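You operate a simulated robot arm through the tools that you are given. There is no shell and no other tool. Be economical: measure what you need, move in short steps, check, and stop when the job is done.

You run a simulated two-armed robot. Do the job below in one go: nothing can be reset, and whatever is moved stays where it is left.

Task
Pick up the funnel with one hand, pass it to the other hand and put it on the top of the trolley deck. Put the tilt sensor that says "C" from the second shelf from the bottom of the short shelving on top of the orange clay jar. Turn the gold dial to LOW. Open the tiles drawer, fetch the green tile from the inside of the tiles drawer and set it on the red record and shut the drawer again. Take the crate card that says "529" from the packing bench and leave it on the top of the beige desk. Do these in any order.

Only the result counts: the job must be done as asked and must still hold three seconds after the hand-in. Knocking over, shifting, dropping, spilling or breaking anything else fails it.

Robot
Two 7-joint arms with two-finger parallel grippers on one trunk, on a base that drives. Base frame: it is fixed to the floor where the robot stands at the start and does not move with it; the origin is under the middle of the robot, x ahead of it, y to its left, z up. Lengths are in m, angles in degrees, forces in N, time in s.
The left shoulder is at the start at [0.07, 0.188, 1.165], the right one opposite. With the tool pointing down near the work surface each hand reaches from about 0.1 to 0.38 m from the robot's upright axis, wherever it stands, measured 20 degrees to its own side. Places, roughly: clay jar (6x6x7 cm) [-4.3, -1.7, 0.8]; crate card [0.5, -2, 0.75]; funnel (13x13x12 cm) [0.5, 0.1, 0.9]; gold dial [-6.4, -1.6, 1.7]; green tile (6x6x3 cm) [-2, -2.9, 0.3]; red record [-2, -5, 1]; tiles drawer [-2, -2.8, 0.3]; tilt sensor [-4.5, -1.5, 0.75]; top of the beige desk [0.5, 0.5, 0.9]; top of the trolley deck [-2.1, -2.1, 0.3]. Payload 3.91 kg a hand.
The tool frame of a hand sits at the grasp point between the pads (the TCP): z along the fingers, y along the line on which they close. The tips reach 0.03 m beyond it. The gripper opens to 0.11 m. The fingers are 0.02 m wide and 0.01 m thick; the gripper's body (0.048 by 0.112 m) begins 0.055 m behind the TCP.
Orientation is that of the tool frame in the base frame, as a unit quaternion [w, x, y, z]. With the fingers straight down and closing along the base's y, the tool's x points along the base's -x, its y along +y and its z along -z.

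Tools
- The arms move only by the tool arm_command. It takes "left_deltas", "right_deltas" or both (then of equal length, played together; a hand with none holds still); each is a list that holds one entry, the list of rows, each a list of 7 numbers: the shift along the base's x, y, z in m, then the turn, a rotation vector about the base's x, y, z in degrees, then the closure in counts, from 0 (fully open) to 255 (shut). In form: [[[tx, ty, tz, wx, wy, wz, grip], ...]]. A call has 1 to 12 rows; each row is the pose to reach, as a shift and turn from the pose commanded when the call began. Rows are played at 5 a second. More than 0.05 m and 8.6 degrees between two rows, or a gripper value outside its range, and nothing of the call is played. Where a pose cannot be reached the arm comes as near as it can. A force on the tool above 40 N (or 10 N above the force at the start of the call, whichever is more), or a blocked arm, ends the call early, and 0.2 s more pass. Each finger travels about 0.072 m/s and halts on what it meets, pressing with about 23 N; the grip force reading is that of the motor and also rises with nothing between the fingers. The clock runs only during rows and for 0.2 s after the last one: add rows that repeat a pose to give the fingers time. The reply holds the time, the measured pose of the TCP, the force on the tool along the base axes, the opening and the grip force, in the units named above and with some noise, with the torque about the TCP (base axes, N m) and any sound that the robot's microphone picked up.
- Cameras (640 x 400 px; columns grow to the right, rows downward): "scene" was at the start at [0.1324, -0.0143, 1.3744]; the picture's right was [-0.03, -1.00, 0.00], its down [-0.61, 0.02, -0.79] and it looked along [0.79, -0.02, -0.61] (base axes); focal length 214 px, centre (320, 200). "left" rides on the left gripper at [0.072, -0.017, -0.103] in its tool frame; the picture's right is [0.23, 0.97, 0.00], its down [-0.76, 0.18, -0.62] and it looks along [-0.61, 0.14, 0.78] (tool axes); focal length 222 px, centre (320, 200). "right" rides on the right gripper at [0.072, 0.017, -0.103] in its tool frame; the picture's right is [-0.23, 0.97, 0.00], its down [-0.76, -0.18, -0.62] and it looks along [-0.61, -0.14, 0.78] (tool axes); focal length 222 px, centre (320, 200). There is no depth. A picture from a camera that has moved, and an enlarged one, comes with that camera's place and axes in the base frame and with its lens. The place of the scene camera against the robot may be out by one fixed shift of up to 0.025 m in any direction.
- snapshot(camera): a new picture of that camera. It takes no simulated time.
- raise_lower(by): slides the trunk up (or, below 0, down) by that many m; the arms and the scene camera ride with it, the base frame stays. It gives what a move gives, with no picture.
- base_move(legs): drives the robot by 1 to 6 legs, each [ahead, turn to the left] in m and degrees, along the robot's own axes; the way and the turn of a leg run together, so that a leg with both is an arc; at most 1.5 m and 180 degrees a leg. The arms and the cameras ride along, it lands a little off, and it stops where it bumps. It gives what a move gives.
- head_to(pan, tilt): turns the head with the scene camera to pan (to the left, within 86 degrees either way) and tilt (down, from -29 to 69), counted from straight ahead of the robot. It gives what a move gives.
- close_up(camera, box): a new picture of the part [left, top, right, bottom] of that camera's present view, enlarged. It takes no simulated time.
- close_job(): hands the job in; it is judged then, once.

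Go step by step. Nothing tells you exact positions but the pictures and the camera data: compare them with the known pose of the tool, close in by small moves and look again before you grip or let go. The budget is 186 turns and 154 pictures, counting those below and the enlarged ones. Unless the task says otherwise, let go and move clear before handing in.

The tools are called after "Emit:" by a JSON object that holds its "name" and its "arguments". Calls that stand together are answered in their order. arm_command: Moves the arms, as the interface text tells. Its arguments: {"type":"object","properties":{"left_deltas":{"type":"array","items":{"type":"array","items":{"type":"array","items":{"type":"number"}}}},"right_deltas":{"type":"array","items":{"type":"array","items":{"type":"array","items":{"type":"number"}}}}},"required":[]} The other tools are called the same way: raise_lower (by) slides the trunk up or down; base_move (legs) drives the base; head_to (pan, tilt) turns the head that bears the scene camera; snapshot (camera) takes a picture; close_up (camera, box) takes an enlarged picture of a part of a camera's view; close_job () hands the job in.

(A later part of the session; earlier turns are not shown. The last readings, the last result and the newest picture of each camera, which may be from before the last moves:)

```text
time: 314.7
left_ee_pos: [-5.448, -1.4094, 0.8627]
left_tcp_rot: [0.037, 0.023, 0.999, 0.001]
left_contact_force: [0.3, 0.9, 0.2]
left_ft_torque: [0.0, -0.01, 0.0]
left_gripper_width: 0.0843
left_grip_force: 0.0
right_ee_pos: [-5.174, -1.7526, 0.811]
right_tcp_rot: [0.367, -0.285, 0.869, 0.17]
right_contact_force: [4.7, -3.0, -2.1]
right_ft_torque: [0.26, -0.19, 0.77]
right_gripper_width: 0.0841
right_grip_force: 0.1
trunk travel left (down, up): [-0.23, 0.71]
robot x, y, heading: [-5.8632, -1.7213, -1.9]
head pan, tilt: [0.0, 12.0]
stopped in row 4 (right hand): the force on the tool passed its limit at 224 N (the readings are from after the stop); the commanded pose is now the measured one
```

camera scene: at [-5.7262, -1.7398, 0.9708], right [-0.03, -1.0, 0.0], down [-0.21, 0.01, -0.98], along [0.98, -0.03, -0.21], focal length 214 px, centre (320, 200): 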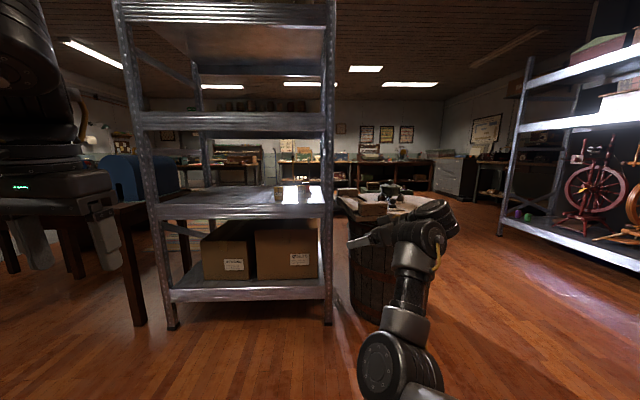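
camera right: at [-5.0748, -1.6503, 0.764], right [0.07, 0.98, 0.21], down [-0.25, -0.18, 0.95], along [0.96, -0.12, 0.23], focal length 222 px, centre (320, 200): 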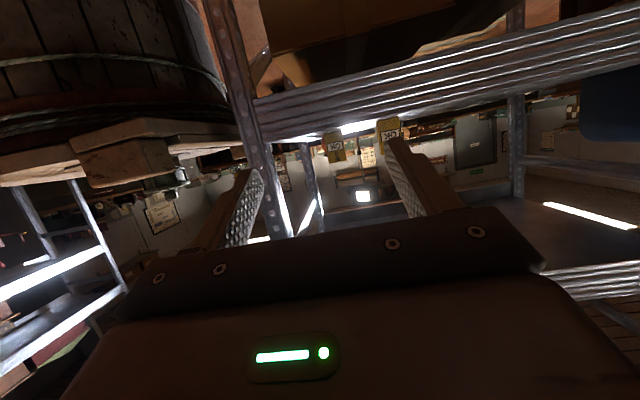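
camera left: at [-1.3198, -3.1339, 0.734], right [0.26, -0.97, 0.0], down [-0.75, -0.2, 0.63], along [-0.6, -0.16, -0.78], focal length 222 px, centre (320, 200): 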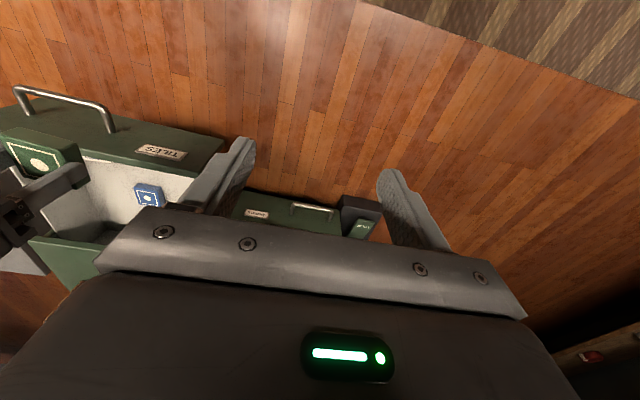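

I instead extend the arm straight ahead (so the elbow opens), and will pitch down while stretched.

Emit:
{"name": "arm_command", "arguments": {"right_deltas": [[[0.01, 0, 0, 0.2, -2, -4, 60], [0.04, 0, 0, 0.5, -5, -10, 60], [0.08, 0, 0, 0.8, -8.5, -17, 60], [0.12, 0, 0, 1.1, -12, -24, 60], [0.16, 0, 0.01, 1.4, -15.5, -31, 60], [0.2, 0, 0.02, 1.7, -19.3, -37.8, 60], [0.24, -0.02, 0.03, 1.7, -19.3, -37.8, 60], [0.26, -0.04, 0.04, 1.7, -19.3, -37.8, 60], [0.26, -0.05, 0.05, 1.7, -19.3, -37.8, 60]]]}}

Emit:
{"name": "arm_command", "arguments": {"right_deltas": [[[0, 0, 0.03, 0, 7, 0, 60], [0, 0, 0.06, 0, 14, 0, 60], [0, 0, 0.08, 0, 22, 0, 60], [0, 0, 0.09, 0, 30, 0, 60], [0, 0, 0.09, 0, 38, 0, 60], [0, 0, 0.09, 0, 46, 0, 60], [0, 0, 0.09, 0, 54, 0, 60], [0, 0, 0.09, 0, 62, 0, 60], [0, 0, 0.09, 0, 65, 0, 60]]]}}

Emit:
{"name": "snapshot", "arguments": {"camera": "scene"}}

```text
time: 316.7
left_ee_pos: [-5.4491, -1.4094, 0.8638]
left_tcp_rot: [0.036, 0.023, 0.999, 0.001]
left_contact_force: [0.5, -0.2, 0.3]
left_ft_torque: [-0.02, 0.0, -0.01]
left_gripper_width: 0.0842
left_grip_force: 0.0
right_ee_pos: [-4.9927, -1.8069, 0.8187]
right_tcp_rot: [0.544, -0.007, 0.839, 0.005]
right_contact_force: [-0.7, 0.1, 0.0]
right_ft_torque: [0.03, -0.03, -0.01]
right_gripper_width: 0.084
right_grip_force: 0.0
right hand out of reach, approached as far as the arm can: row 6, 7, 8, 9
trunk travel left (down, up): [-0.23, 0.71]
robot x, y, heading: [-5.864, -1.7281, -1.8]
head pan, tilt: [0.0, 12.0]
```

```text
time: 318.4
left_ee_pos: [-5.4474, -1.4117, 0.8646]
left_tcp_rot: [0.037, 0.023, 0.999, 0.002]
left_contact_force: [0.1, 0.3, 0.5]
left_ft_torque: [0.03, -0.02, 0.03]
left_gripper_width: 0.0842
left_grip_force: 0.0
right_ee_pos: [-5.1382, -1.8563, 0.8167]
right_tcp_rot: [0.127, -0.009, 0.992, 0.011]
right_contact_force: [2.6, -0.7, -3.7]
right_ft_torque: [0.03, -0.03, 0.03]
right_gripper_width: 0.0844
right_grip_force: 0.1
right hand out of reach, approached as far as the arm can: row 1, 2, 3, 4, 5, 6, 7, 8
trunk travel left (down, up): [-0.23, 0.71]
robot x, y, heading: [-5.8642, -1.7254, -2.1]
head pan, tilt: [0.0, 12.0]
stopped in row 8 (right hand): the force on the tool passed its limit at 116 N (the readings are from after the stop); the commanded pose is now the measured one
```

```text
36 pictures are left
camera scene: at [-5.7237, -1.7411, 0.9703], right [-0.03, -1.0, 0.0], down [-0.21, 0.01, -0.98], along [0.98, -0.03, -0.21], focal length 214 px, centre (320, 200)
```

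scene: 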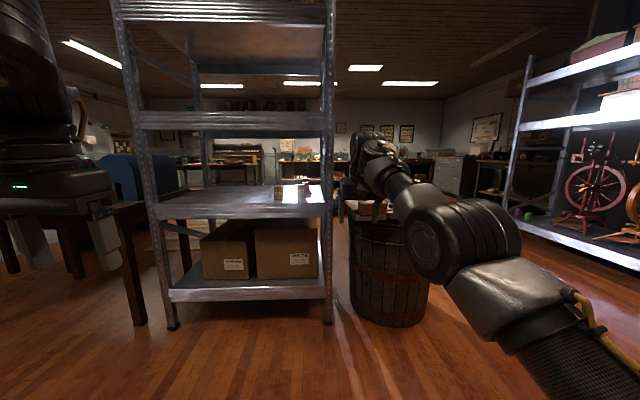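

The right hand is nearly tool-down. I draw it back and to the right.

Emit:
{"name": "arm_command", "arguments": {"right_deltas": [[[0, -0.03, 0, 0, 0, 0, 60], [0, -0.06, 0, 0, 0, 0, 60], [-0.02, -0.09, 0, 0, 0, 0, 60], [-0.05, -0.12, 0, 0, 0, 0, 60], [-0.08, -0.14, 0, 0, 0, 0, 60], [-0.12, -0.14, 0, 0, 0, 0, 60], [-0.16, -0.14, 0, 0, 0, 0, 60], [-0.2, -0.14, 0, 0, 0, 0, 60]]]}}

```text
time: 318.7
left_ee_pos: [-5.4494, -1.4095, 0.8614]
left_tcp_rot: [0.036, 0.021, 0.999, 0.002]
left_contact_force: [0.8, 0.0, 0.3]
left_ft_torque: [0.01, 0.04, 0.04]
left_gripper_width: 0.0844
left_grip_force: 0.1
right_ee_pos: [-5.1361, -1.859, 0.819]
right_tcp_rot: [0.131, -0.005, 0.991, 0.012]
right_contact_force: [2.2, 2.0, -1.7]
right_ft_torque: [-0.25, -0.09, -0.23]
right_gripper_width: 0.0841
right_grip_force: 0.1
trunk travel left (down, up): [-0.23, 0.71]
robot x, y, heading: [-5.8663, -1.7272, -2.0]
head pan, tilt: [0.0, 12.0]
stopped in row 1 (right hand): the force on the tool passed its limit at 79 N (the readings are from after the stop); the commanded pose is now the measured one
```

Emit:
{"name": "arm_command", "arguments": {"right_deltas": [[[0, 0.02, 0.0, 0, 0, 0, 60], [0, 0.05, 0.01, 0, 0, 0, 60], [0, 0.09, 0.02, 0, 0, 0, 60], [0, 0.13, 0.03, 0, 3, 0, 60], [-0.02, 0.16, 0.05, 0, 7, 0, 60], [-0.05, 0.18, 0.07, 0, 11, 0, 60], [-0.09, 0.18, 0.09, 0, 15, 0, 60], [-0.13, 0.18, 0.1, 0, 15, 0, 60], [-0.13, 0.18, 0.1, 0, 15, 0, 60]]]}}

Emit:
{"name": "snapshot", "arguments": {"camera": "scene"}}

```text
time: 319.4
left_ee_pos: [-5.4492, -1.4086, 0.8625]
left_tcp_rot: [0.035, 0.021, 0.999, 0.001]
left_contact_force: [0.2, -0.3, -0.3]
left_ft_torque: [0.02, 0.01, 0.0]
left_gripper_width: 0.0841
left_grip_force: 0.0
right_ee_pos: [-5.1525, -1.8012, 0.8248]
right_tcp_rot: [0.133, -0.002, 0.991, 0.013]
right_contact_force: [7.7, 3.7, -11.4]
right_ft_torque: [-0.46, -0.39, -0.5]
right_gripper_width: 0.0841
right_grip_force: 0.0
right hand out of reach, approached as far as the arm can: row 2, 3
trunk travel left (down, up): [-0.23, 0.71]
robot x, y, heading: [-5.867, -1.7249, -1.6]
head pan, tilt: [0.0, 12.0]
stopped in row 3 (right hand): the force on the tool passed its limit at 55 N (the readings are from after the stop); the commanded pose is now the measured one
```

```text
35 pictures are left
camera scene: at [-5.7256, -1.7388, 0.9707], right [-0.03, -1.0, 0.0], down [-0.21, 0.01, -0.98], along [0.98, -0.03, -0.21], focal length 214 px, centre (320, 200)
```

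scene: 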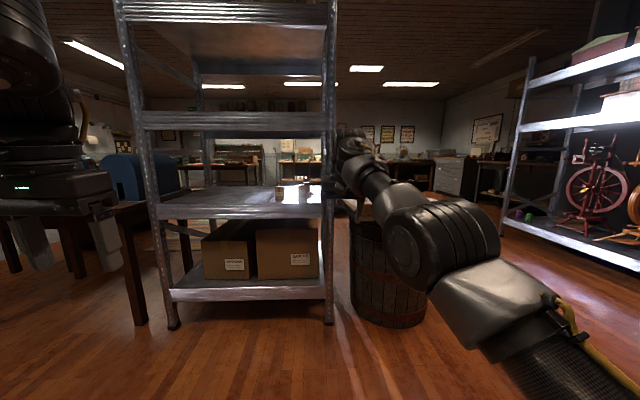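

The forearm slopes up to the wrist, causing the fold. Lowering the hand should open it up.

Emit:
{"name": "arm_command", "arguments": {"right_deltas": [[[0.005, 0, -0.02, 0, -2, 0, 60], [0.01, 0, -0.06, 0, -3, 0, 60], [0.01, 0, -0.1, 0, -3, 0, 60], [0.01, 0, -0.14, 0, -3, 0, 60], [0.01, 0, -0.18, 0, 0, 0, 60], [0.0, 0, -0.22, 0, 5, 0, 60], [0, 0, -0.25, 0, 10, 0, 60], [0, 0, -0.25, 0, 14, 0, 60], [0, 0, -0.25, 0, 14, 0, 60]]]}}

Emit:
{"name": "arm_command", "arguments": {"right_deltas": [[[-0.02, -0.02, 0, 0, 0, 0, 60], [-0.04, -0.05, 0, 0, 0, 0, 60], [-0.07, -0.08, 0, 0, 0, 0, 60], [-0.1, -0.11, 0.0, 0, 0, 0, 60], [-0.13, -0.13, 0.02, 0, 0, 0, 60], [-0.16, -0.13, 0.06, 0, 0, 0, 60], [-0.18, -0.13, 0.1, 0, 0, 0, 60], [-0.18, -0.13, 0.14, 0, 0, 0, 60], [-0.18, -0.13, 0.14, 0, 0, 0, 60]]]}}

Emit:
{"name": "snapshot", "arguments": {"camera": "scene"}}

```text
time: 319.7
left_ee_pos: [-5.449, -1.4084, 0.8622]
left_tcp_rot: [0.036, 0.022, 0.999, 0.001]
left_contact_force: [0.2, 0.7, 0.5]
left_ft_torque: [-0.01, -0.02, 0.01]
left_gripper_width: 0.0844
left_grip_force: 0.2
right_ee_pos: [-5.1513, -1.8012, 0.8251]
right_tcp_rot: [0.138, 0.006, 0.99, 0.014]
right_contact_force: [2.4, 2.4, -1.5]
right_ft_torque: [-0.21, -0.11, -0.24]
right_gripper_width: 0.084
right_grip_force: 0.1
trunk travel left (down, up): [-0.23, 0.71]
robot x, y, heading: [-5.8659, -1.7231, -1.7]
head pan, tilt: [0.0, 12.0]
stopped in row 1 (right hand): the force on the tool passed its limit at 101 N (the readings are from after the stop); the commanded pose is now the measured one
```

```text
time: 319.9
left_ee_pos: [-5.4502, -1.4089, 0.8623]
left_tcp_rot: [0.036, 0.022, 0.999, 0.002]
left_contact_force: [0.1, 0.3, -1.1]
left_ft_torque: [0.02, 0.01, 0.0]
left_gripper_width: 0.0842
left_grip_force: 0.1
right_ee_pos: [-5.1503, -1.8049, 0.8252]
right_tcp_rot: [0.143, 0.021, 0.989, 0.016]
right_contact_force: [4.1, -0.2, -6.3]
right_ft_torque: [-0.03, -0.24, 0.01]
right_gripper_width: 0.0839
right_grip_force: 0.1
trunk travel left (down, up): [-0.23, 0.71]
robot x, y, heading: [-5.863, -1.7228, -1.8]
head pan, tilt: [0.0, 12.0]
stopped in row 1 (right hand): the force on the tool passed its limit at 194 N (the readings are from after the stop); the commanded pose is now the measured one
```

```text
34 pictures are left
camera scene: at [-5.7257, -1.7385, 0.9707], right [-0.03, -1.0, 0.0], down [-0.21, 0.01, -0.98], along [0.98, -0.03, -0.21], focal length 214 px, centre (320, 200)
```

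scene: 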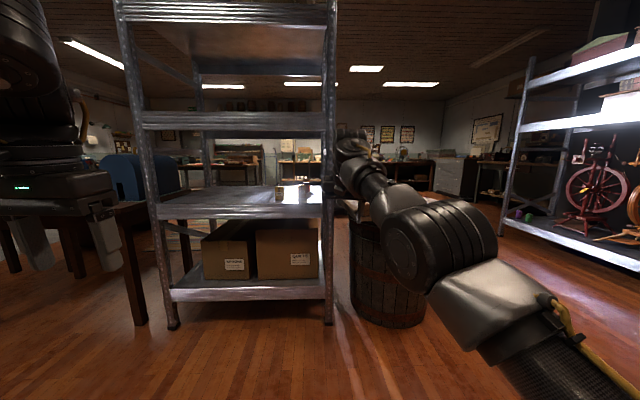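

I unbend the wrist first, then lower while pitched forward.

Emit:
{"name": "arm_command", "arguments": {"right_deltas": [[[0.02, 0, 0.0, 0, -6, 0, 60], [0.045, 0, 0.01, 0, -13, 0, 60], [0.07, 0, 0.02, 0, -20, 0, 60], [0.09, 0, 0.0, 0, -25, 0, 60], [0.09, 0, -0.04, 0, -25, 0, 60], [0.09, 0, -0.08, 0, -25, 0, 60], [0.09, 0, -0.12, 0, -25, 0, 60], [0.09, 0, -0.16, 0, -25, 0, 60], [0.09, 0, -0.2, 0, -25, 0, 60], [0.09, 0, -0.24, 0, -25, 0, 60], [0.09, 0, -0.24, 0, -25, 0, 60]]]}}

Emit:
{"name": "arm_command", "arguments": {"right_deltas": [[[0, 0, 0, 0, 7, 0, 60], [-0.02, 0, 0, 0, 14, 0, 60], [-0.04, 0, 0, 0, 21, 0, 60], [-0.06, 0, 0, 0, 28, 0, 60], [-0.08, 0, 0, 0, 35, 0, 60], [-0.1, 0, 0, 0, 41, 0, 60], [-0.12, 0, 0, 0, 41, 0, 60], [-0.12, 0, 0, 0, 41, 0, 60]]]}}

```text
time: 322.3
left_ee_pos: [-5.4503, -1.4085, 0.8628]
left_tcp_rot: [0.036, 0.021, 0.999, 0.001]
left_contact_force: [-0.2, -0.1, 0.0]
left_ft_torque: [-0.01, 0.07, -0.02]
left_gripper_width: 0.0845
left_grip_force: 0.0
right_ee_pos: [-5.0597, -1.8033, 0.5856]
right_tcp_rot: [0.354, 0.017, 0.935, 0.02]
right_contact_force: [0.3, -0.3, 0.5]
right_ft_torque: [0.0, 0.0, -0.01]
right_gripper_width: 0.0842
right_grip_force: 0.1
trunk travel left (down, up): [-0.23, 0.71]
robot x, y, heading: [-5.8648, -1.7253, -1.7]
head pan, tilt: [0.0, 12.0]
```

```text
time: 323.6
left_ee_pos: [-5.4494, -1.4093, 0.8621]
left_tcp_rot: [0.036, 0.022, 0.999, 0.001]
left_contact_force: [0.2, -0.3, -1.1]
left_ft_torque: [0.01, 0.0, 0.03]
left_gripper_width: 0.0841
left_grip_force: 0.1
right_ee_pos: [-5.1401, -1.8021, 0.5858]
right_tcp_rot: [0.055, 0.029, 0.998, 0.015]
right_contact_force: [4.7, 15.8, -6.2]
right_ft_torque: [-1.91, -0.17, -1.52]
right_gripper_width: 0.0841
right_grip_force: 0.1
right hand out of reach, approached as far as the arm can: row 6
trunk travel left (down, up): [-0.23, 0.71]
robot x, y, heading: [-5.8652, -1.7222, -1.5]
head pan, tilt: [0.0, 12.0]
stopped in row 6 (right hand): the force on the tool passed its limit at 139 N (the readings are from after the stop); the commanded pose is now the measured one
```

I keep the right hand pitched forward instead and just move it out to the right, clear of the left arm's work.

Emit:
{"name": "arm_command", "arguments": {"right_deltas": [[[0.02, 0, 0, 0, -6, 0, 60], [0.045, 0, 0, 0, -13, 0, 60], [0.06, 0, 0, 0, -21, 0, 60], [0.07, -0.02, 0, 0, -29, 0, 60], [0.05, -0.06, 0, 0, -35, 0, 60], [0.02, -0.1, 0, 0, -35, 0, 60], [-0.01, -0.14, 0, 0, -35, 0, 60], [-0.04, -0.18, 0, 0, -35, 0, 60], [-0.07, -0.22, 0, 0, -35, 0, 60], [-0.1, -0.26, 0, 0, -35, 0, 60], [-0.12, -0.3, 0, 0, -35, 0, 60], [-0.12, -0.3, 0, 0, -35, 0, 60]]]}}

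Emit:
{"name": "snapshot", "arguments": {"camera": "scene"}}

```text
time: 325.4
left_ee_pos: [-5.4497, -1.4087, 0.8629]
left_tcp_rot: [0.035, 0.022, 0.999, 0.002]
left_contact_force: [-0.3, 0.5, -1.0]
left_ft_torque: [-0.01, 0.0, 0.03]
left_gripper_width: 0.0845
left_grip_force: 0.0
right_ee_pos: [-5.1807, -1.9859, 0.5886]
right_tcp_rot: [0.361, 0.03, 0.932, 0.027]
right_contact_force: [33.4, 1.9, -17.3]
right_ft_torque: [-0.24, -1.15, -0.64]
right_gripper_width: 0.0842
right_grip_force: 0.1
trunk travel left (down, up): [-0.23, 0.71]
robot x, y, heading: [-5.8654, -1.7227, -1.8]
head pan, tilt: [0.0, 12.0]
stopped in row 9 (right hand): the force on the tool passed its limit at 151 N (the readings are from after the stop); the commanded pose is now the measured one
```

```text
33 pictures are left
camera scene: at [-5.7256, -1.7385, 0.9707], right [-0.03, -1.0, 0.0], down [-0.21, 0.01, -0.98], along [0.98, -0.03, -0.21], focal length 214 px, centre (320, 200)
```

scene: 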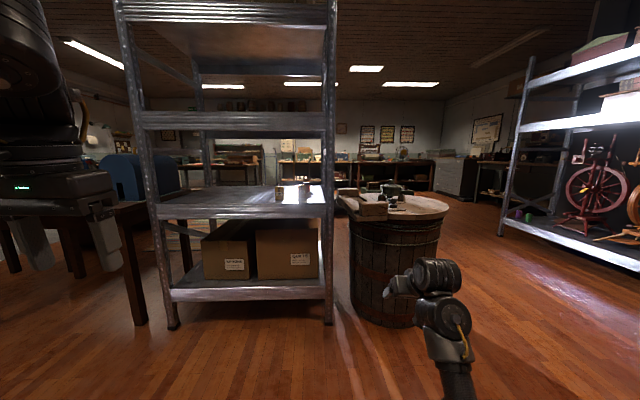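

The right arm is now low and aside. I do the mirrored conversion with the left hand: reposition, turn to point forward-right, then yaw forward.

Emit:
{"name": "arm_command", "arguments": {"left_deltas": [[[0.025, -0.04, -0.01, 0, 0, 0, 60], [0.05, -0.08, -0.02, 0, 0, 0, 60], [0.075, -0.12, -0.03, 0, 0, 0, 60], [0.1, -0.16, -0.04, 0, 0, 0, 60], [0.105, -0.18, -0.05, 0, 0, 0, 60], [0.105, -0.18, -0.06, 0, 0, 0, 60]]]}}

Emit:
{"name": "arm_command", "arguments": {"left_deltas": [[[0, 0, 0, -3.1, -5.6, -4.7, 60], [0, 0, 0, -6.2, -11.2, -9.5, 60], [-0.01, 0, 0, -9.3, -16.8, -14.2, 60], [-0.015, 0, 0, -12.4, -22.4, -18.9, 60], [-0.02, 0, 0, -15.5, -28, -23.6, 60], [-0.025, 0, 0, -18.7, -33.6, -28.4, 60], [-0.03, 0, 0, -21.8, -39.2, -33.1, 60], [-0.03, 0, 0, -24.9, -44.8, -37.8, 60], [-0.03, 0, 0, -28, -50.4, -42.6, 60], [-0.03, 0, 0, -31.1, -56, -47.3, 60], [-0.03, 0, 0, -31.1, -56, -47.3, 60]]]}}

Emit:
{"name": "arm_command", "arguments": {"left_deltas": [[[0.03, -0.02, 0, 0, 0, 8, 60], [0.07, -0.03, 0, 0, 0, 16, 60], [0.11, -0.04, 0, 0, 0, 24, 60], [0.15, -0.05, 0, 0, 0, 32, 60], [0.19, -0.06, 0, 0, 0, 40, 60], [0.23, -0.07, 0, 0, 0, 48, 60], [0.25, -0.07, 0, 0, 0, 54, 60], [0.25, -0.07, 0, 0, 0, 54, 60]]]}}

```text
time: 325.9
left_ee_pos: [-5.4223, -1.4532, 0.8518]
left_tcp_rot: [0.036, 0.021, 0.999, 0.001]
left_contact_force: [-0.1, 0.4, -0.1]
left_ft_torque: [-0.05, -0.03, -0.02]
left_gripper_width: 0.0842
left_grip_force: 0.0
right_ee_pos: [-5.1791, -1.9844, 0.5905]
right_tcp_rot: [0.361, 0.032, 0.932, 0.026]
right_contact_force: [21.0, 3.0, -9.7]
right_ft_torque: [-0.2, -0.66, -0.6]
right_gripper_width: 0.0841
right_grip_force: 0.1
trunk travel left (down, up): [-0.23, 0.71]
robot x, y, heading: [-5.8655, -1.7242, -1.5]
head pan, tilt: [0.0, 12.0]
stopped in row 2 (right hand): the force on the tool passed its limit at 49 N (the readings are from after the stop); the commanded pose is now the measured one
```

```text
time: 327.5
left_ee_pos: [-5.4492, -1.4541, 0.8517]
left_tcp_rot: [0.343, 0.273, 0.882, -0.173]
left_contact_force: [-0.4, -1.2, 0.5]
left_ft_torque: [0.05, 0.02, 0.0]
left_gripper_width: 0.0843
left_grip_force: 0.0
right_ee_pos: [-5.1789, -1.9856, 0.5887]
right_tcp_rot: [0.361, 0.031, 0.932, 0.027]
right_contact_force: [19.0, 2.6, -8.5]
right_ft_torque: [-0.12, -0.64, -0.48]
right_gripper_width: 0.0842
right_grip_force: 0.1
trunk travel left (down, up): [-0.23, 0.71]
robot x, y, heading: [-5.8627, -1.724, -2.1]
head pan, tilt: [0.0, 12.0]
stopped in row 7 (right hand): the force on the tool passed its limit at 40 N (the readings are from after the stop); the commanded pose is now the measured one
```

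```text
time: 329.3
left_ee_pos: [-5.2, -1.5241, 0.8524]
left_tcp_rot: [0.385, -0.158, 0.909, 0.003]
left_contact_force: [-0.3, 0.8, 0.2]
left_ft_torque: [0.01, 0.03, 0.02]
left_gripper_width: 0.0842
left_grip_force: 0.1
right_ee_pos: [-5.1794, -1.9859, 0.5876]
right_tcp_rot: [0.361, 0.031, 0.932, 0.025]
right_contact_force: [29.2, 6.2, -17.8]
right_ft_torque: [-0.37, -1.51, -1.13]
right_gripper_width: 0.0842
right_grip_force: 0.1
trunk travel left (down, up): [-0.23, 0.71]
robot x, y, heading: [-5.8657, -1.7243, -1.9]
head pan, tilt: [0.0, 12.0]
```

I relieve the right hand by moving it forward, and trim the left hand to point straight ahead with a 35° slant.

Emit:
{"name": "arm_command", "arguments": {"right_deltas": [[[0.01, 0, 0, 0, -1, 0, 60], [0.02, 0, 0, 0, -3, 0, 60], [0.03, 0, 0, 0, -5, 0, 60], [0.04, 0, 0, 0, -5, 0, 60], [0.04, 0, 0, 0, -5, 0, 60]]]}}

Emit:
{"name": "arm_command", "arguments": {"left_deltas": [[[0.02, -0.02, 0, 2.7, -3, -5.4, 60], [0.04, -0.04, 0, 5.4, -6, -10.8, 60], [0.06, -0.06, 0, 8.1, -9, -16.3, 60], [0.08, -0.08, 0, 8.1, -9, -16.3, 60], [0.1, -0.1, 0, 8.1, -9, -16.3, 60], [0.1, -0.1, 0, 8.1, -9, -16.3, 60]]]}}

Emit:
{"name": "snapshot", "arguments": {"camera": "scene"}}

```text
time: 330.5
left_ee_pos: [-5.1992, -1.5258, 0.8521]
left_tcp_rot: [0.384, -0.158, 0.91, 0.003]
left_contact_force: [-0.6, -0.7, 0.0]
left_ft_torque: [-0.03, -0.04, 0.0]
left_gripper_width: 0.0842
left_grip_force: 0.0
right_ee_pos: [-5.1398, -1.9842, 0.5899]
right_tcp_rot: [0.401, 0.029, 0.915, 0.028]
right_contact_force: [0.5, -0.1, 0.3]
right_ft_torque: [-0.01, 0.0, -0.01]
right_gripper_width: 0.0839
right_grip_force: 0.2
trunk travel left (down, up): [-0.23, 0.71]
robot x, y, heading: [-5.8656, -1.7217, -1.6]
head pan, tilt: [0.0, 12.0]
```

```text
time: 331.9
left_ee_pos: [-5.0997, -1.626, 0.8534]
left_tcp_rot: [0.462, 0.001, 0.887, 0.0]
left_contact_force: [0.3, 0.0, -0.3]
left_ft_torque: [0.03, -0.03, 0.0]
left_gripper_width: 0.0842
left_grip_force: 0.1
right_ee_pos: [-5.1389, -1.986, 0.589]
right_tcp_rot: [0.4, 0.029, 0.916, 0.028]
right_contact_force: [0.6, 0.3, 0.7]
right_ft_torque: [-0.01, 0.03, -0.05]
right_gripper_width: 0.0843
right_grip_force: 0.1
trunk travel left (down, up): [-0.23, 0.71]
robot x, y, heading: [-5.8623, -1.7232, -1.8]
head pan, tilt: [0.0, 12.0]
```

```text
32 pictures are left
camera scene: at [-5.7257, -1.7387, 0.9707], right [-0.03, -1.0, 0.0], down [-0.21, 0.01, -0.98], along [0.98, -0.03, -0.21], focal length 214 px, centre (320, 200)
```

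scene: 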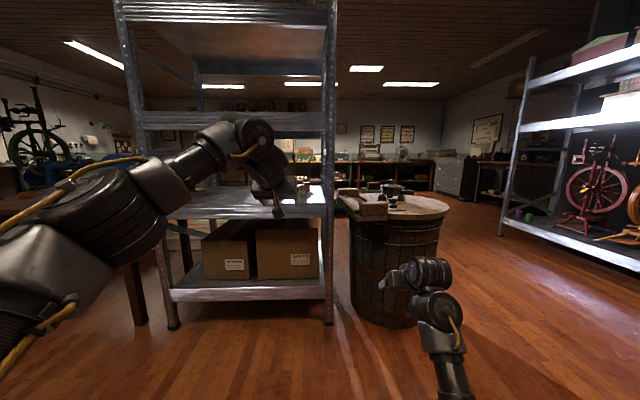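

Left posture is good. I raise the trunk, keep the left hand at sensor height, and lift the right hand so it passes above the barrel.

Emit:
{"name": "raise_lower", "arguments": {"by": 0.12}}

Emit:
{"name": "arm_command", "arguments": {"left_deltas": [[[0, 0, -0.04, 0, 0, 0, 60], [0, 0, -0.08, 0, 0, 0, 60], [0, 0, -0.12, 0, 0, 0, 60], [0, 0, -0.16, 0, 0, 0, 60], [0, 0, -0.17, 0, 0, 0, 60], [0, 0, -0.17, 0, 0, 0, 60]]], "right_deltas": [[[0, 0, 0.03, 0, 0, 0, 60], [0, 0, 0.06, 0, -3, 0, 60], [0, 0, 0.1, 0, -6, 0, 60], [0, 0, 0.14, 0, -9, 0, 60], [0, 0, 0.18, 0, -12, 0, 60], [0, 0, 0.2, 0, -15, 0, 60]]]}}

Emit:
{"name": "base_move", "arguments": {"legs": [[0.3, 1.8]]}}

Emit:
{"name": "snapshot", "arguments": {"camera": "scene"}}

Emit:
{"name": "snapshot", "arguments": {"camera": "left"}}

```text
time: 333.4
left_ee_pos: [-5.0987, -1.6256, 0.9727]
left_tcp_rot: [0.46, 0.001, 0.888, 0.0]
left_contact_force: [0.4, 0.2, -0.4]
left_ft_torque: [-0.01, 0.01, -0.05]
left_gripper_width: 0.0841
left_grip_force: 0.0
right_ee_pos: [-5.14, -1.9855, 0.7076]
right_tcp_rot: [0.401, 0.029, 0.915, 0.028]
right_contact_force: [0.2, 0.2, -0.4]
right_ft_torque: [0.01, 0.01, -0.01]
right_gripper_width: 0.0841
right_grip_force: 0.1
trunk travel left (down, up): [-0.35, 0.59]
robot x, y, heading: [-5.8643, -1.7249, -1.7]
head pan, tilt: [0.0, 12.0]
```

```text
time: 334.8
left_ee_pos: [-5.0993, -1.6266, 0.8044]
left_tcp_rot: [0.461, 0.0, 0.887, -0.001]
left_contact_force: [-0.9, 0.1, -0.2]
left_ft_torque: [0.01, 0.01, 0.01]
left_gripper_width: 0.0841
left_grip_force: 0.0
right_ee_pos: [-5.1406, -1.9856, 0.9096]
right_tcp_rot: [0.516, 0.025, 0.856, 0.032]
right_contact_force: [-0.1, -0.7, 0.5]
right_ft_torque: [0.01, 0.0, 0.03]
right_gripper_width: 0.0843
right_grip_force: 0.0
trunk travel left (down, up): [-0.35, 0.59]
robot x, y, heading: [-5.8637, -1.7173, -1.7]
head pan, tilt: [0.0, 12.0]
```

```text
time: 336.8
left_ee_pos: [-4.8042, -1.6046, 0.8035]
left_tcp_rot: [0.46, -0.014, 0.888, 0.007]
left_contact_force: [0.6, 0.1, -0.4]
left_ft_torque: [-0.02, -0.03, -0.02]
left_gripper_width: 0.0843
left_grip_force: 0.0
right_ee_pos: [-4.8325, -1.9667, 0.9078]
right_tcp_rot: [0.515, 0.012, 0.856, 0.04]
right_contact_force: [-0.2, 0.3, -0.5]
right_ft_torque: [-0.02, -0.03, 0.0]
right_gripper_width: 0.0843
right_grip_force: 0.0
trunk travel left (down, up): [-0.35, 0.59]
robot x, y, heading: [-5.5682, -1.7237, -0.1]
head pan, tilt: [0.0, 12.0]
```

```text
31 pictures are left
camera scene: at [-5.4252, -1.7376, 1.0906], right [0.0, -1.0, 0.0], down [-0.21, 0.0, -0.98], along [0.98, 0.0, -0.21], focal length 214 px, centre (320, 200)
```

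scene: 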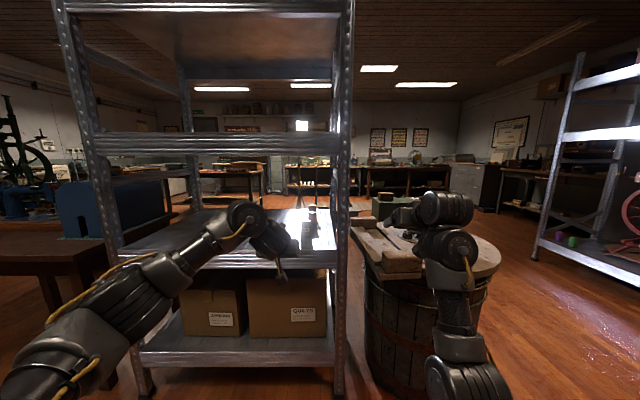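

```text
30 pictures are left
camera left: at [-4.9285, -1.6257, 0.8034], right [-0.16, 0.97, -0.19], down [-0.08, 0.18, 0.98], along [0.98, 0.17, 0.05], focal length 222 px, centre (320, 200)
```

left: 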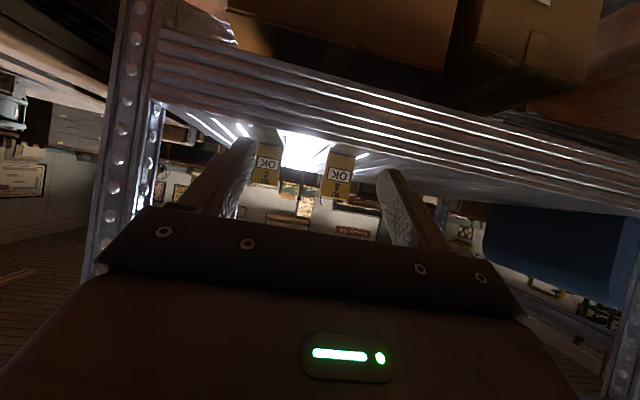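

C is at y≈-1.664. I line up the hand, drive in 20 cm, and look.

Emit:
{"name": "arm_command", "arguments": {"left_deltas": [[[0, -0.03, 0, 0, 0, -1.3, 60], [0, -0.058, 0, 0, 0, -2.7, 60], [0, -0.058, 0, 0, 0, -2.7, 60]]]}}

Emit:
{"name": "base_move", "arguments": {"legs": [[0.2, 0]]}}

Emit:
{"name": "snapshot", "arguments": {"camera": "left"}}

```text
time: 337.6
left_ee_pos: [-4.8034, -1.6629, 0.804]
left_tcp_rot: [0.46, 0.007, 0.888, -0.004]
left_contact_force: [0.7, 0.8, -0.3]
left_ft_torque: [-0.02, 0.04, -0.01]
left_gripper_width: 0.0842
left_grip_force: 0.0
right_ee_pos: [-4.8327, -1.9659, 0.9082]
right_tcp_rot: [0.516, 0.011, 0.856, 0.04]
right_contact_force: [0.4, 0.4, 0.2]
right_ft_torque: [0.01, 0.0, -0.03]
right_gripper_width: 0.0841
right_grip_force: 0.0
trunk travel left (down, up): [-0.35, 0.59]
robot x, y, heading: [-5.5682, -1.7278, 0.3]
head pan, tilt: [0.0, 12.0]
```

```text
time: 339.2
left_ee_pos: [-4.6016, -1.662, 0.805]
left_tcp_rot: [0.46, 0.006, 0.888, -0.004]
left_contact_force: [0.1, -0.5, -1.2]
left_ft_torque: [-0.02, -0.01, -0.04]
left_gripper_width: 0.0843
left_grip_force: 0.1
right_ee_pos: [-4.6309, -1.9636, 0.9087]
right_tcp_rot: [0.515, 0.01, 0.856, 0.041]
right_contact_force: [-0.3, 0.7, 0.4]
right_ft_torque: [-0.03, -0.01, 0.0]
right_gripper_width: 0.0841
right_grip_force: 0.0
trunk travel left (down, up): [-0.35, 0.59]
robot x, y, heading: [-5.365, -1.7274, 0.3]
head pan, tilt: [0.0, 12.0]
```

```text
29 pictures are left
camera left: at [-4.7279, -1.6772, 0.8036], right [-0.12, 0.98, -0.19], down [-0.07, 0.18, 0.98], along [0.99, 0.13, 0.04], focal length 222 px, centre (320, 200)
```

left: 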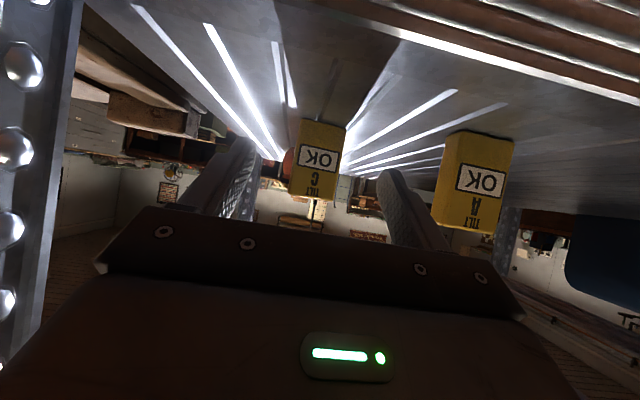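

C is between the fingers' path and clear of A. I advance, lower slightly and grip.

Emit:
{"name": "arm_command", "arguments": {"left_deltas": [[[0.035, 0.002, 0, 0, 0, 0, 60], [0.07, 0.004, -0.005, 0, 0, 0, 60], [0.1, 0.004, -0.012, 0, 0, 0, 60], [0.105, 0.004, -0.018, 0, 0, 0, 60], [0.105, 0.004, -0.018, 0, 0, 0, 60]]]}}

Emit:
{"name": "snapshot", "arguments": {"camera": "left"}}

```text
time: 340.4
left_ee_pos: [-4.498, -1.6572, 0.7864]
left_tcp_rot: [0.46, 0.006, 0.888, -0.004]
left_contact_force: [-0.2, -0.2, -0.1]
left_ft_torque: [0.0, -0.01, -0.02]
left_gripper_width: 0.0841
left_grip_force: 0.1
right_ee_pos: [-4.6315, -1.9643, 0.9092]
right_tcp_rot: [0.516, 0.013, 0.855, 0.039]
right_contact_force: [-0.9, 0.6, 0.0]
right_ft_torque: [0.0, 0.01, -0.01]
right_gripper_width: 0.0839
right_grip_force: 0.0
trunk travel left (down, up): [-0.35, 0.59]
robot x, y, heading: [-5.3615, -1.7262, 0.4]
head pan, tilt: [0.0, 12.0]
```

```text
28 pictures are left
camera left: at [-4.624, -1.6734, 0.7864], right [-0.12, 0.98, -0.19], down [-0.07, 0.18, 0.98], along [0.99, 0.13, 0.05], focal length 222 px, centre (320, 200)
```

left: 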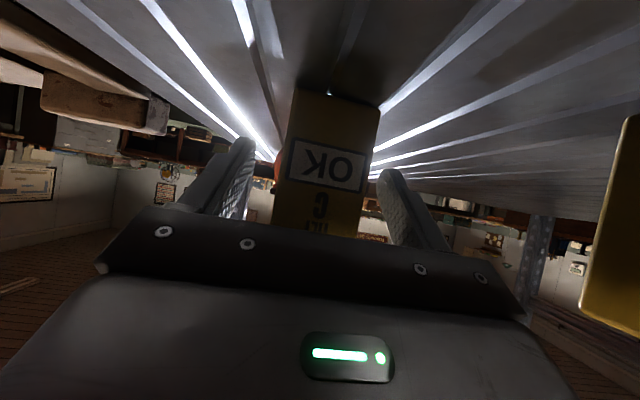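

Centred. I close gently and lift 10 cm straight up.

Emit:
{"name": "arm_command", "arguments": {"left_deltas": [[[0, 0.002, 0, 0, 0, 0, 110], [0, 0.002, 0, 0, 0, 0, 150], [0, 0.002, 0, 0, 0, 0, 255], [0, 0.002, 0, 0, 0, 0, 255], [0, 0.002, 0, 0, 0, 0, 255], [0, 0.002, 0.02, 0, 0, 0, 255], [0, 0.002, 0.04, 0, 0, 0, 255], [0, 0.002, 0.06, 0, 0, 0, 255], [0, 0.002, 0.08, 0, 0, 0, 255], [0, 0.002, 0.1, 0, 0, 0, 255], [0, 0.002, 0.1, 0, 0, 0, 255]]]}}

Emit:
{"name": "snapshot", "arguments": {"camera": "left"}}

Emit:
{"name": "close_up", "arguments": {"camera": "scene", "box": [180, 160, 360, 290]}}

```text
time: 342.8
left_ee_pos: [-4.4977, -1.6562, 0.8869]
left_tcp_rot: [0.46, 0.007, 0.888, -0.004]
left_contact_force: [0.2, -0.2, 0.2]
left_ft_torque: [0.02, -0.01, 0.0]
left_gripper_width: 0.0459
left_grip_force: 22.7
right_ee_pos: [-4.6306, -1.9626, 0.9079]
right_tcp_rot: [0.515, 0.01, 0.856, 0.04]
right_contact_force: [0.6, 0.0, 0.5]
right_ft_torque: [0.02, 0.0, 0.02]
right_gripper_width: 0.0843
right_grip_force: 0.1
trunk travel left (down, up): [-0.35, 0.59]
robot x, y, heading: [-5.3623, -1.7266, 0.3]
head pan, tilt: [0.0, 12.0]
```

```text
27 pictures are left
camera left: at [-4.6231, -1.6716, 0.8865], right [-0.12, 0.98, -0.19], down [-0.07, 0.18, 0.98], along [0.99, 0.13, 0.04], focal length 222 px, centre (320, 200)
```

left: 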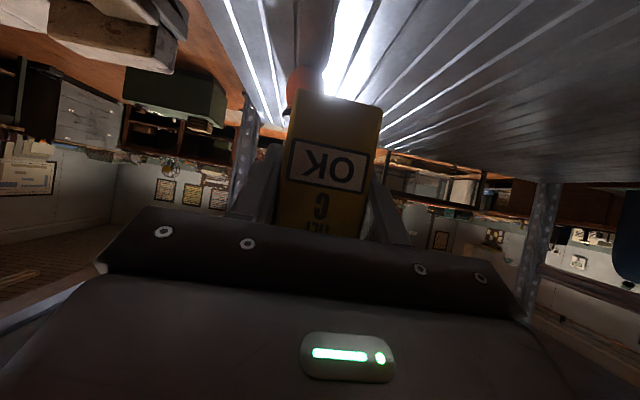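

```text
3.08 times, centred on (270, 225) of scene
camera zoom: at [-5.2241, -1.7364, 1.0906], right [0.01, -1.0, 0.0], down [-0.21, 0.0, -0.98], along [0.98, 0.01, -0.21], focal length 660 px, centre (474, 123)
```

zoom: 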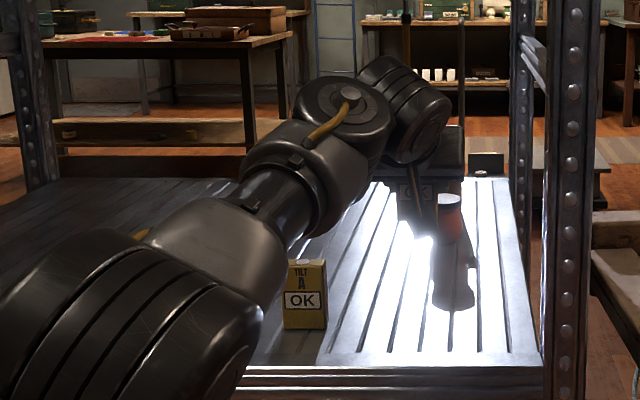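

C is held upright, reading OK. The jar is at about (-4.32, -1.685), lid ~0.79. I drive in 12 cm then position with the arm.

Emit:
{"name": "base_move", "arguments": {"legs": [[0.12, 0]]}}

Emit:
{"name": "arm_command", "arguments": {"left_deltas": [[[0.02, -0.012, 0, 0, 0, 0, 255], [0.035, -0.024, 0, 0, 0, 0, 255], [0.045, -0.028, 0, 0, 0, 0, 255], [0.045, -0.028, 0, 0, 0, 0, 255]]]}}

Emit:
{"name": "snapshot", "arguments": {"camera": "left"}}

Emit:
{"name": "close_up", "arguments": {"camera": "scene", "box": [220, 160, 360, 290]}}

```text
time: 344.1
left_ee_pos: [-4.3742, -1.6563, 0.8856]
left_tcp_rot: [0.459, 0.006, 0.888, -0.003]
left_contact_force: [0.6, -1.1, -0.9]
left_ft_torque: [0.0, -0.07, -0.02]
left_gripper_width: 0.0457
left_grip_force: 22.8
right_ee_pos: [-4.5093, -1.9641, 0.9066]
right_tcp_rot: [0.516, 0.011, 0.856, 0.04]
right_contact_force: [0.6, 0.6, -0.5]
right_ft_torque: [0.0, 0.01, -0.02]
right_gripper_width: 0.0842
right_grip_force: 0.1
trunk travel left (down, up): [-0.35, 0.59]
robot x, y, heading: [-5.2413, -1.7233, 0.3]
head pan, tilt: [0.0, 12.0]
```

```text
time: 345.1
left_ee_pos: [-4.3751, -1.6596, 0.8844]
left_tcp_rot: [0.46, 0.005, 0.888, -0.003]
left_contact_force: [-0.6, 0.1, -0.4]
left_ft_torque: [0.01, -0.04, 0.0]
left_gripper_width: 0.0457
left_grip_force: 22.8
left hand out of reach, approached as far as the arm can: row 1, 2, 3, 4
right_ee_pos: [-4.5102, -1.9628, 0.9087]
right_tcp_rot: [0.516, 0.011, 0.856, 0.041]
right_contact_force: [-0.1, 0.1, -0.5]
right_ft_torque: [-0.01, 0.0, -0.02]
right_gripper_width: 0.0841
right_grip_force: 0.2
trunk travel left (down, up): [-0.35, 0.59]
robot x, y, heading: [-5.2452, -1.7265, 0.3]
head pan, tilt: [0.0, 12.0]
```

```text
25 pictures are left
camera left: at [-4.5004, -1.6755, 0.8837], right [-0.12, 0.98, -0.19], down [-0.07, 0.18, 0.98], along [0.99, 0.13, 0.04], focal length 222 px, centre (320, 200)
```

left: 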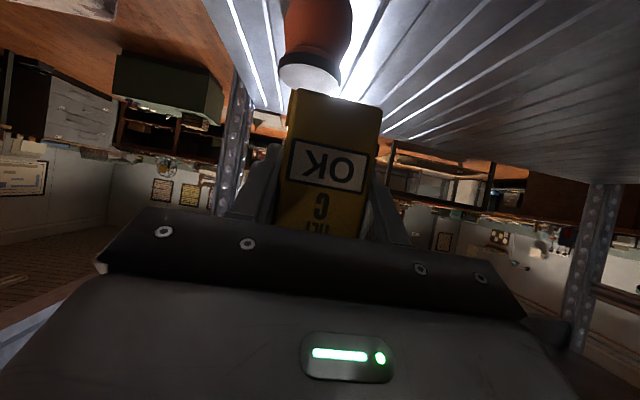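

```text
3.08 times, centred on (290, 225) of scene
camera zoom: at [-5.103, -1.7357, 1.0907], right [0.01, -1.0, 0.0], down [-0.21, 0.0, -0.98], along [0.98, 0.01, -0.21], focal length 660 px, centre (412, 123)
```

zoom: 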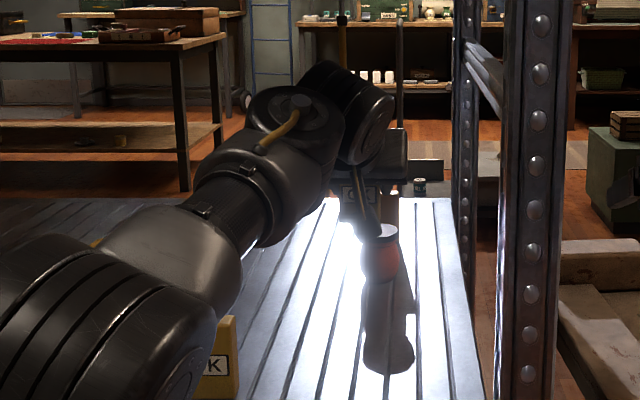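

The left arm is at its reach limit, so the base goes 8 cm further, with the trunk raised 3 cm for elbow clearance over A.

Emit:
{"name": "raise_lower", "arguments": {"by": 0.03}}

Emit:
{"name": "base_move", "arguments": {"legs": [[0.08, 0]]}}

Emit:
{"name": "arm_command", "arguments": {"left_deltas": [[[-0.005, -0.01, 0, 0, 0, 0, 255], [-0.015, -0.02, -0.01, 0, 0, 0, 255], [-0.018, -0.025, -0.02, 0, 0, 0, 255], [-0.018, -0.025, -0.03, 0, 0, 0, 255], [-0.018, -0.025, -0.03, 0, 0, 0, 255]]]}}

Emit:
{"name": "snapshot", "arguments": {"camera": "left"}}

Emit:
{"name": "close_up", "arguments": {"camera": "scene", "box": [220, 160, 380, 320]}}

```text
time: 345.8
left_ee_pos: [-4.3745, -1.6605, 0.9131]
left_tcp_rot: [0.459, 0.005, 0.888, -0.003]
left_contact_force: [-0.4, 0.6, -0.8]
left_ft_torque: [-0.02, 0.0, -0.02]
left_gripper_width: 0.0458
left_grip_force: 22.7
right_ee_pos: [-4.5086, -1.964, 0.9381]
right_tcp_rot: [0.516, 0.01, 0.856, 0.041]
right_contact_force: [-0.4, -0.5, -0.4]
right_ft_torque: [-0.02, 0.05, 0.01]
right_gripper_width: 0.0841
right_grip_force: 0.0
trunk travel left (down, up): [-0.38, 0.56]
robot x, y, heading: [-5.2443, -1.7235, 0.4]
head pan, tilt: [0.0, 12.0]
```

```text
time: 346.8
left_ee_pos: [-4.3444, -1.6645, 0.9239]
left_tcp_rot: [0.464, 0.008, 0.886, -0.007]
left_contact_force: [0.5, -0.2, -1.9]
left_ft_torque: [-0.02, 0.0, -0.01]
left_gripper_width: 0.0457
left_grip_force: 23.1
right_ee_pos: [-4.4803, -1.9633, 0.9386]
right_tcp_rot: [0.515, 0.012, 0.857, 0.038]
right_contact_force: [-0.4, 0.6, -0.8]
right_ft_torque: [0.03, -0.02, 0.04]
right_gripper_width: 0.0842
right_grip_force: 0.0
trunk travel left (down, up): [-0.38, 0.56]
robot x, y, heading: [-5.2009, -1.7263, -0.9]
head pan, tilt: [0.0, 12.0]
stopped in leg 1: the robot was blocked; the commanded pose is now the measured one
```

```text
time: 348.0
left_ee_pos: [-4.3648, -1.6903, 0.8957]
left_tcp_rot: [0.466, 0.008, 0.885, -0.007]
left_contact_force: [-0.4, -0.9, -0.8]
left_ft_torque: [0.0, -0.01, -0.02]
left_gripper_width: 0.0458
left_grip_force: 23.8
right_ee_pos: [-4.4814, -1.9621, 0.9383]
right_tcp_rot: [0.514, 0.011, 0.857, 0.039]
right_contact_force: [-0.4, 0.2, -0.8]
right_ft_torque: [-0.01, -0.01, -0.01]
right_gripper_width: 0.0843
right_grip_force: 0.0
trunk travel left (down, up): [-0.38, 0.56]
robot x, y, heading: [-5.2008, -1.7268, -0.9]
head pan, tilt: [0.0, 12.0]
```

```text
23 pictures are left
camera left: at [-4.4894, -1.7045, 0.894], right [-0.11, 0.98, -0.19], down [-0.08, 0.18, 0.98], along [0.99, 0.12, 0.06], focal length 222 px, centre (320, 200)
```

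left: 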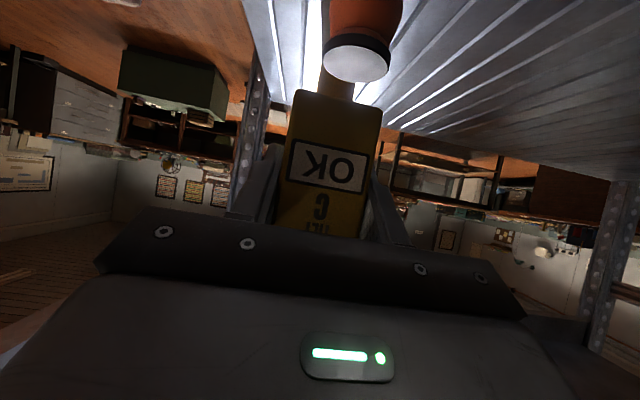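

```text
2.50 times, centred on (300, 240) of scene
camera zoom: at [-5.0772, -1.7365, 1.123], right [-0.01, -1.0, 0.0], down [-0.19, 0.0, -0.98], along [0.98, -0.01, -0.19], focal length 536 px, centre (370, 100)
```

zoom: 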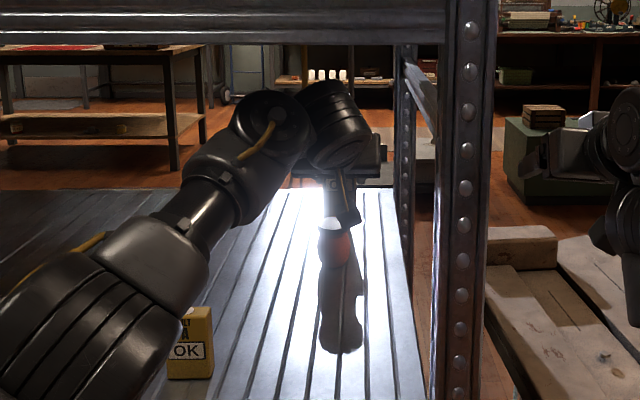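

Likely my right elbow met the barrel. I lift and draw back the right hand, then advance the base gently.

Emit:
{"name": "arm_command", "arguments": {"right_deltas": [[[-0.01, 0.0, 0.02, 0, 0, 0, 60], [-0.03, 0.0, 0.05, 0, -2, 0, 60], [-0.05, 0.0, 0.09, 0, -4, 0, 60], [-0.06, 0.0, 0.13, 0, -6, 0, 60], [-0.06, 0.0, 0.16, 0, -8, 0, 60], [-0.06, 0.0, 0.16, 0, -8, 0, 60]]]}}

Emit:
{"name": "base_move", "arguments": {"legs": [[0.03, 0.5]]}}

```text
time: 348.7
left_ee_pos: [-4.3621, -1.6951, 0.8921]
left_tcp_rot: [0.463, 0.01, 0.886, -0.006]
left_contact_force: [0.4, -0.1, -1.7]
left_ft_torque: [-0.01, 0.0, 0.03]
left_gripper_width: 0.0458
left_grip_force: 23.0
right_ee_pos: [-4.5102, -1.9665, 0.9521]
right_tcp_rot: [0.502, 0.014, 0.864, 0.039]
right_contact_force: [9.9, 1.4, -4.6]
right_ft_torque: [0.03, -0.79, -0.32]
right_gripper_width: 0.0843
right_grip_force: 0.2
trunk travel left (down, up): [-0.38, 0.56]
robot x, y, heading: [-5.2029, -1.7246, -1.2]
head pan, tilt: [0.0, 12.0]
stopped in row 3 (right hand): the force on the tool passed its limit at 95 N (the readings are from after the stop); the commanded pose is now the measured one
```

```text
time: 349.5
left_ee_pos: [-4.3585, -1.6915, 0.8952]
left_tcp_rot: [0.465, 0.01, 0.885, -0.006]
left_contact_force: [0.6, -0.5, -0.7]
left_ft_torque: [0.0, -0.04, 0.0]
left_gripper_width: 0.0457
left_grip_force: 22.8
right_ee_pos: [-4.5062, -1.965, 0.9516]
right_tcp_rot: [0.501, 0.013, 0.865, 0.038]
right_contact_force: [-0.6, -0.7, 0.5]
right_ft_torque: [0.0, 0.02, -0.02]
right_gripper_width: 0.0844
right_grip_force: 0.1
trunk travel left (down, up): [-0.38, 0.56]
robot x, y, heading: [-5.1993, -1.7256, -2.2]
head pan, tilt: [0.0, 12.0]
stopped in leg 1: the robot was blocked; the commanded pose is now the measured one
```

Still blocked. One look down-right to see what touches.

Emit:
{"name": "head_to", "arguments": {"pan": -25, "tilt": 50}}

Emit:
{"name": "snapshot", "arguments": {"camera": "scene"}}

```text
time: 350.6
left_ee_pos: [-4.3595, -1.692, 0.8988]
left_tcp_rot: [0.467, 0.009, 0.884, -0.005]
left_contact_force: [-0.1, 0.4, -0.3]
left_ft_torque: [0.02, 0.0, -0.02]
left_gripper_width: 0.0454
left_grip_force: 22.6
right_ee_pos: [-4.5057, -1.9649, 0.9492]
right_tcp_rot: [0.5, 0.012, 0.865, 0.04]
right_contact_force: [-0.1, 0.7, -0.3]
right_ft_torque: [0.03, -0.04, 0.02]
right_gripper_width: 0.0842
right_grip_force: 0.1
trunk travel left (down, up): [-0.38, 0.56]
robot x, y, heading: [-5.1964, -1.7255, -1.8]
head pan, tilt: [-25.0, 50.0]
```

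```text
21 pictures are left
camera scene: at [-5.0969, -1.7746, 1.0644], right [-0.45, -0.89, -0.01], down [-0.67, 0.35, -0.66], along [0.59, -0.29, -0.76], focal length 214 px, centre (320, 200)
```

scene: 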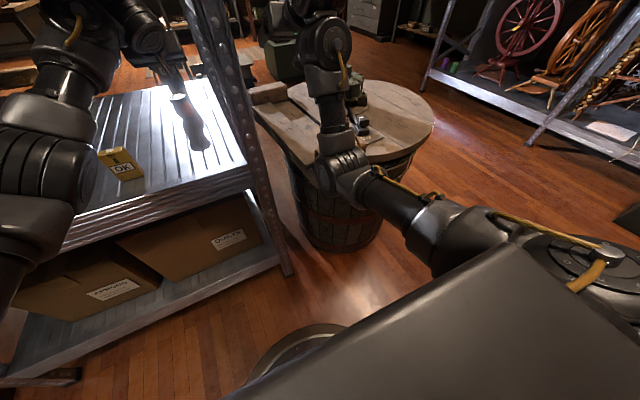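

My right elbow rests against the barrel's plank edge. I ease back 1 cm, raise the trunk 5 cm (also lifts that elbow), and let the left arm stretch the rest.

Emit:
{"name": "base_move", "arguments": {"legs": [[-0.015, 0]]}}

Emit:
{"name": "raise_lower", "arguments": {"by": 0.05}}

Emit:
{"name": "arm_command", "arguments": {"left_deltas": [[[0.015, 0.005, -0.02, 0, 0, 0, 255], [0.03, 0.012, -0.04, 0, 0, 0, 255], [0.045, 0.017, -0.055, 0, 0, 0, 255], [0.06, 0.017, -0.06, 0, 0, 0, 255], [0.06, 0.017, -0.06, 0, 0, 0, 255]]]}}

```text
time: 351.4
left_ee_pos: [-4.3587, -1.6913, 0.8826]
left_tcp_rot: [0.459, 0.008, 0.888, -0.005]
left_contact_force: [-0.1, -0.1, -1.6]
left_ft_torque: [0.0, 0.01, -0.01]
left_gripper_width: 0.0457
left_grip_force: 22.4
right_ee_pos: [-4.5045, -1.9649, 0.934]
right_tcp_rot: [0.491, 0.012, 0.87, 0.04]
right_contact_force: [0.0, -0.5, 0.4]
right_ft_torque: [0.0, 0.01, 0.01]
right_gripper_width: 0.0844
right_grip_force: 0.0
trunk travel left (down, up): [-0.38, 0.56]
robot x, y, heading: [-5.205, -1.7277, -1.5]
head pan, tilt: [-25.0, 50.0]
```

```text
time: 352.3
left_ee_pos: [-4.3584, -1.6917, 0.9312]
left_tcp_rot: [0.459, 0.009, 0.889, -0.006]
left_contact_force: [-0.5, 0.5, -2.4]
left_ft_torque: [0.0, -0.04, 0.01]
left_gripper_width: 0.0456
left_grip_force: 22.9
right_ee_pos: [-4.504, -1.9642, 0.9857]
right_tcp_rot: [0.492, 0.012, 0.87, 0.039]
right_contact_force: [0.1, -0.2, 0.1]
right_ft_torque: [0.03, 0.0, 0.02]
right_gripper_width: 0.084
right_grip_force: 0.0
trunk travel left (down, up): [-0.43, 0.51]
robot x, y, heading: [-5.2063, -1.7254, -1.5]
head pan, tilt: [-25.0, 50.0]
```

```text
time: 353.5
left_ee_pos: [-4.3175, -1.6729, 0.8721]
left_tcp_rot: [0.459, 0.009, 0.888, -0.007]
left_contact_force: [0.4, -0.3, -0.8]
left_ft_torque: [0.03, -0.04, -0.02]
left_gripper_width: 0.0458
left_grip_force: 22.7
left hand out of reach, approached as far as the arm can: row 3, 4, 5
right_ee_pos: [-4.5039, -1.9646, 0.9857]
right_tcp_rot: [0.491, 0.011, 0.87, 0.04]
right_contact_force: [0.2, 0.3, -0.3]
right_ft_torque: [0.03, 0.01, -0.01]
right_gripper_width: 0.0844
right_grip_force: 0.0
trunk travel left (down, up): [-0.43, 0.51]
robot x, y, heading: [-5.2049, -1.7249, -1.9]
head pan, tilt: [-25.0, 50.0]
```

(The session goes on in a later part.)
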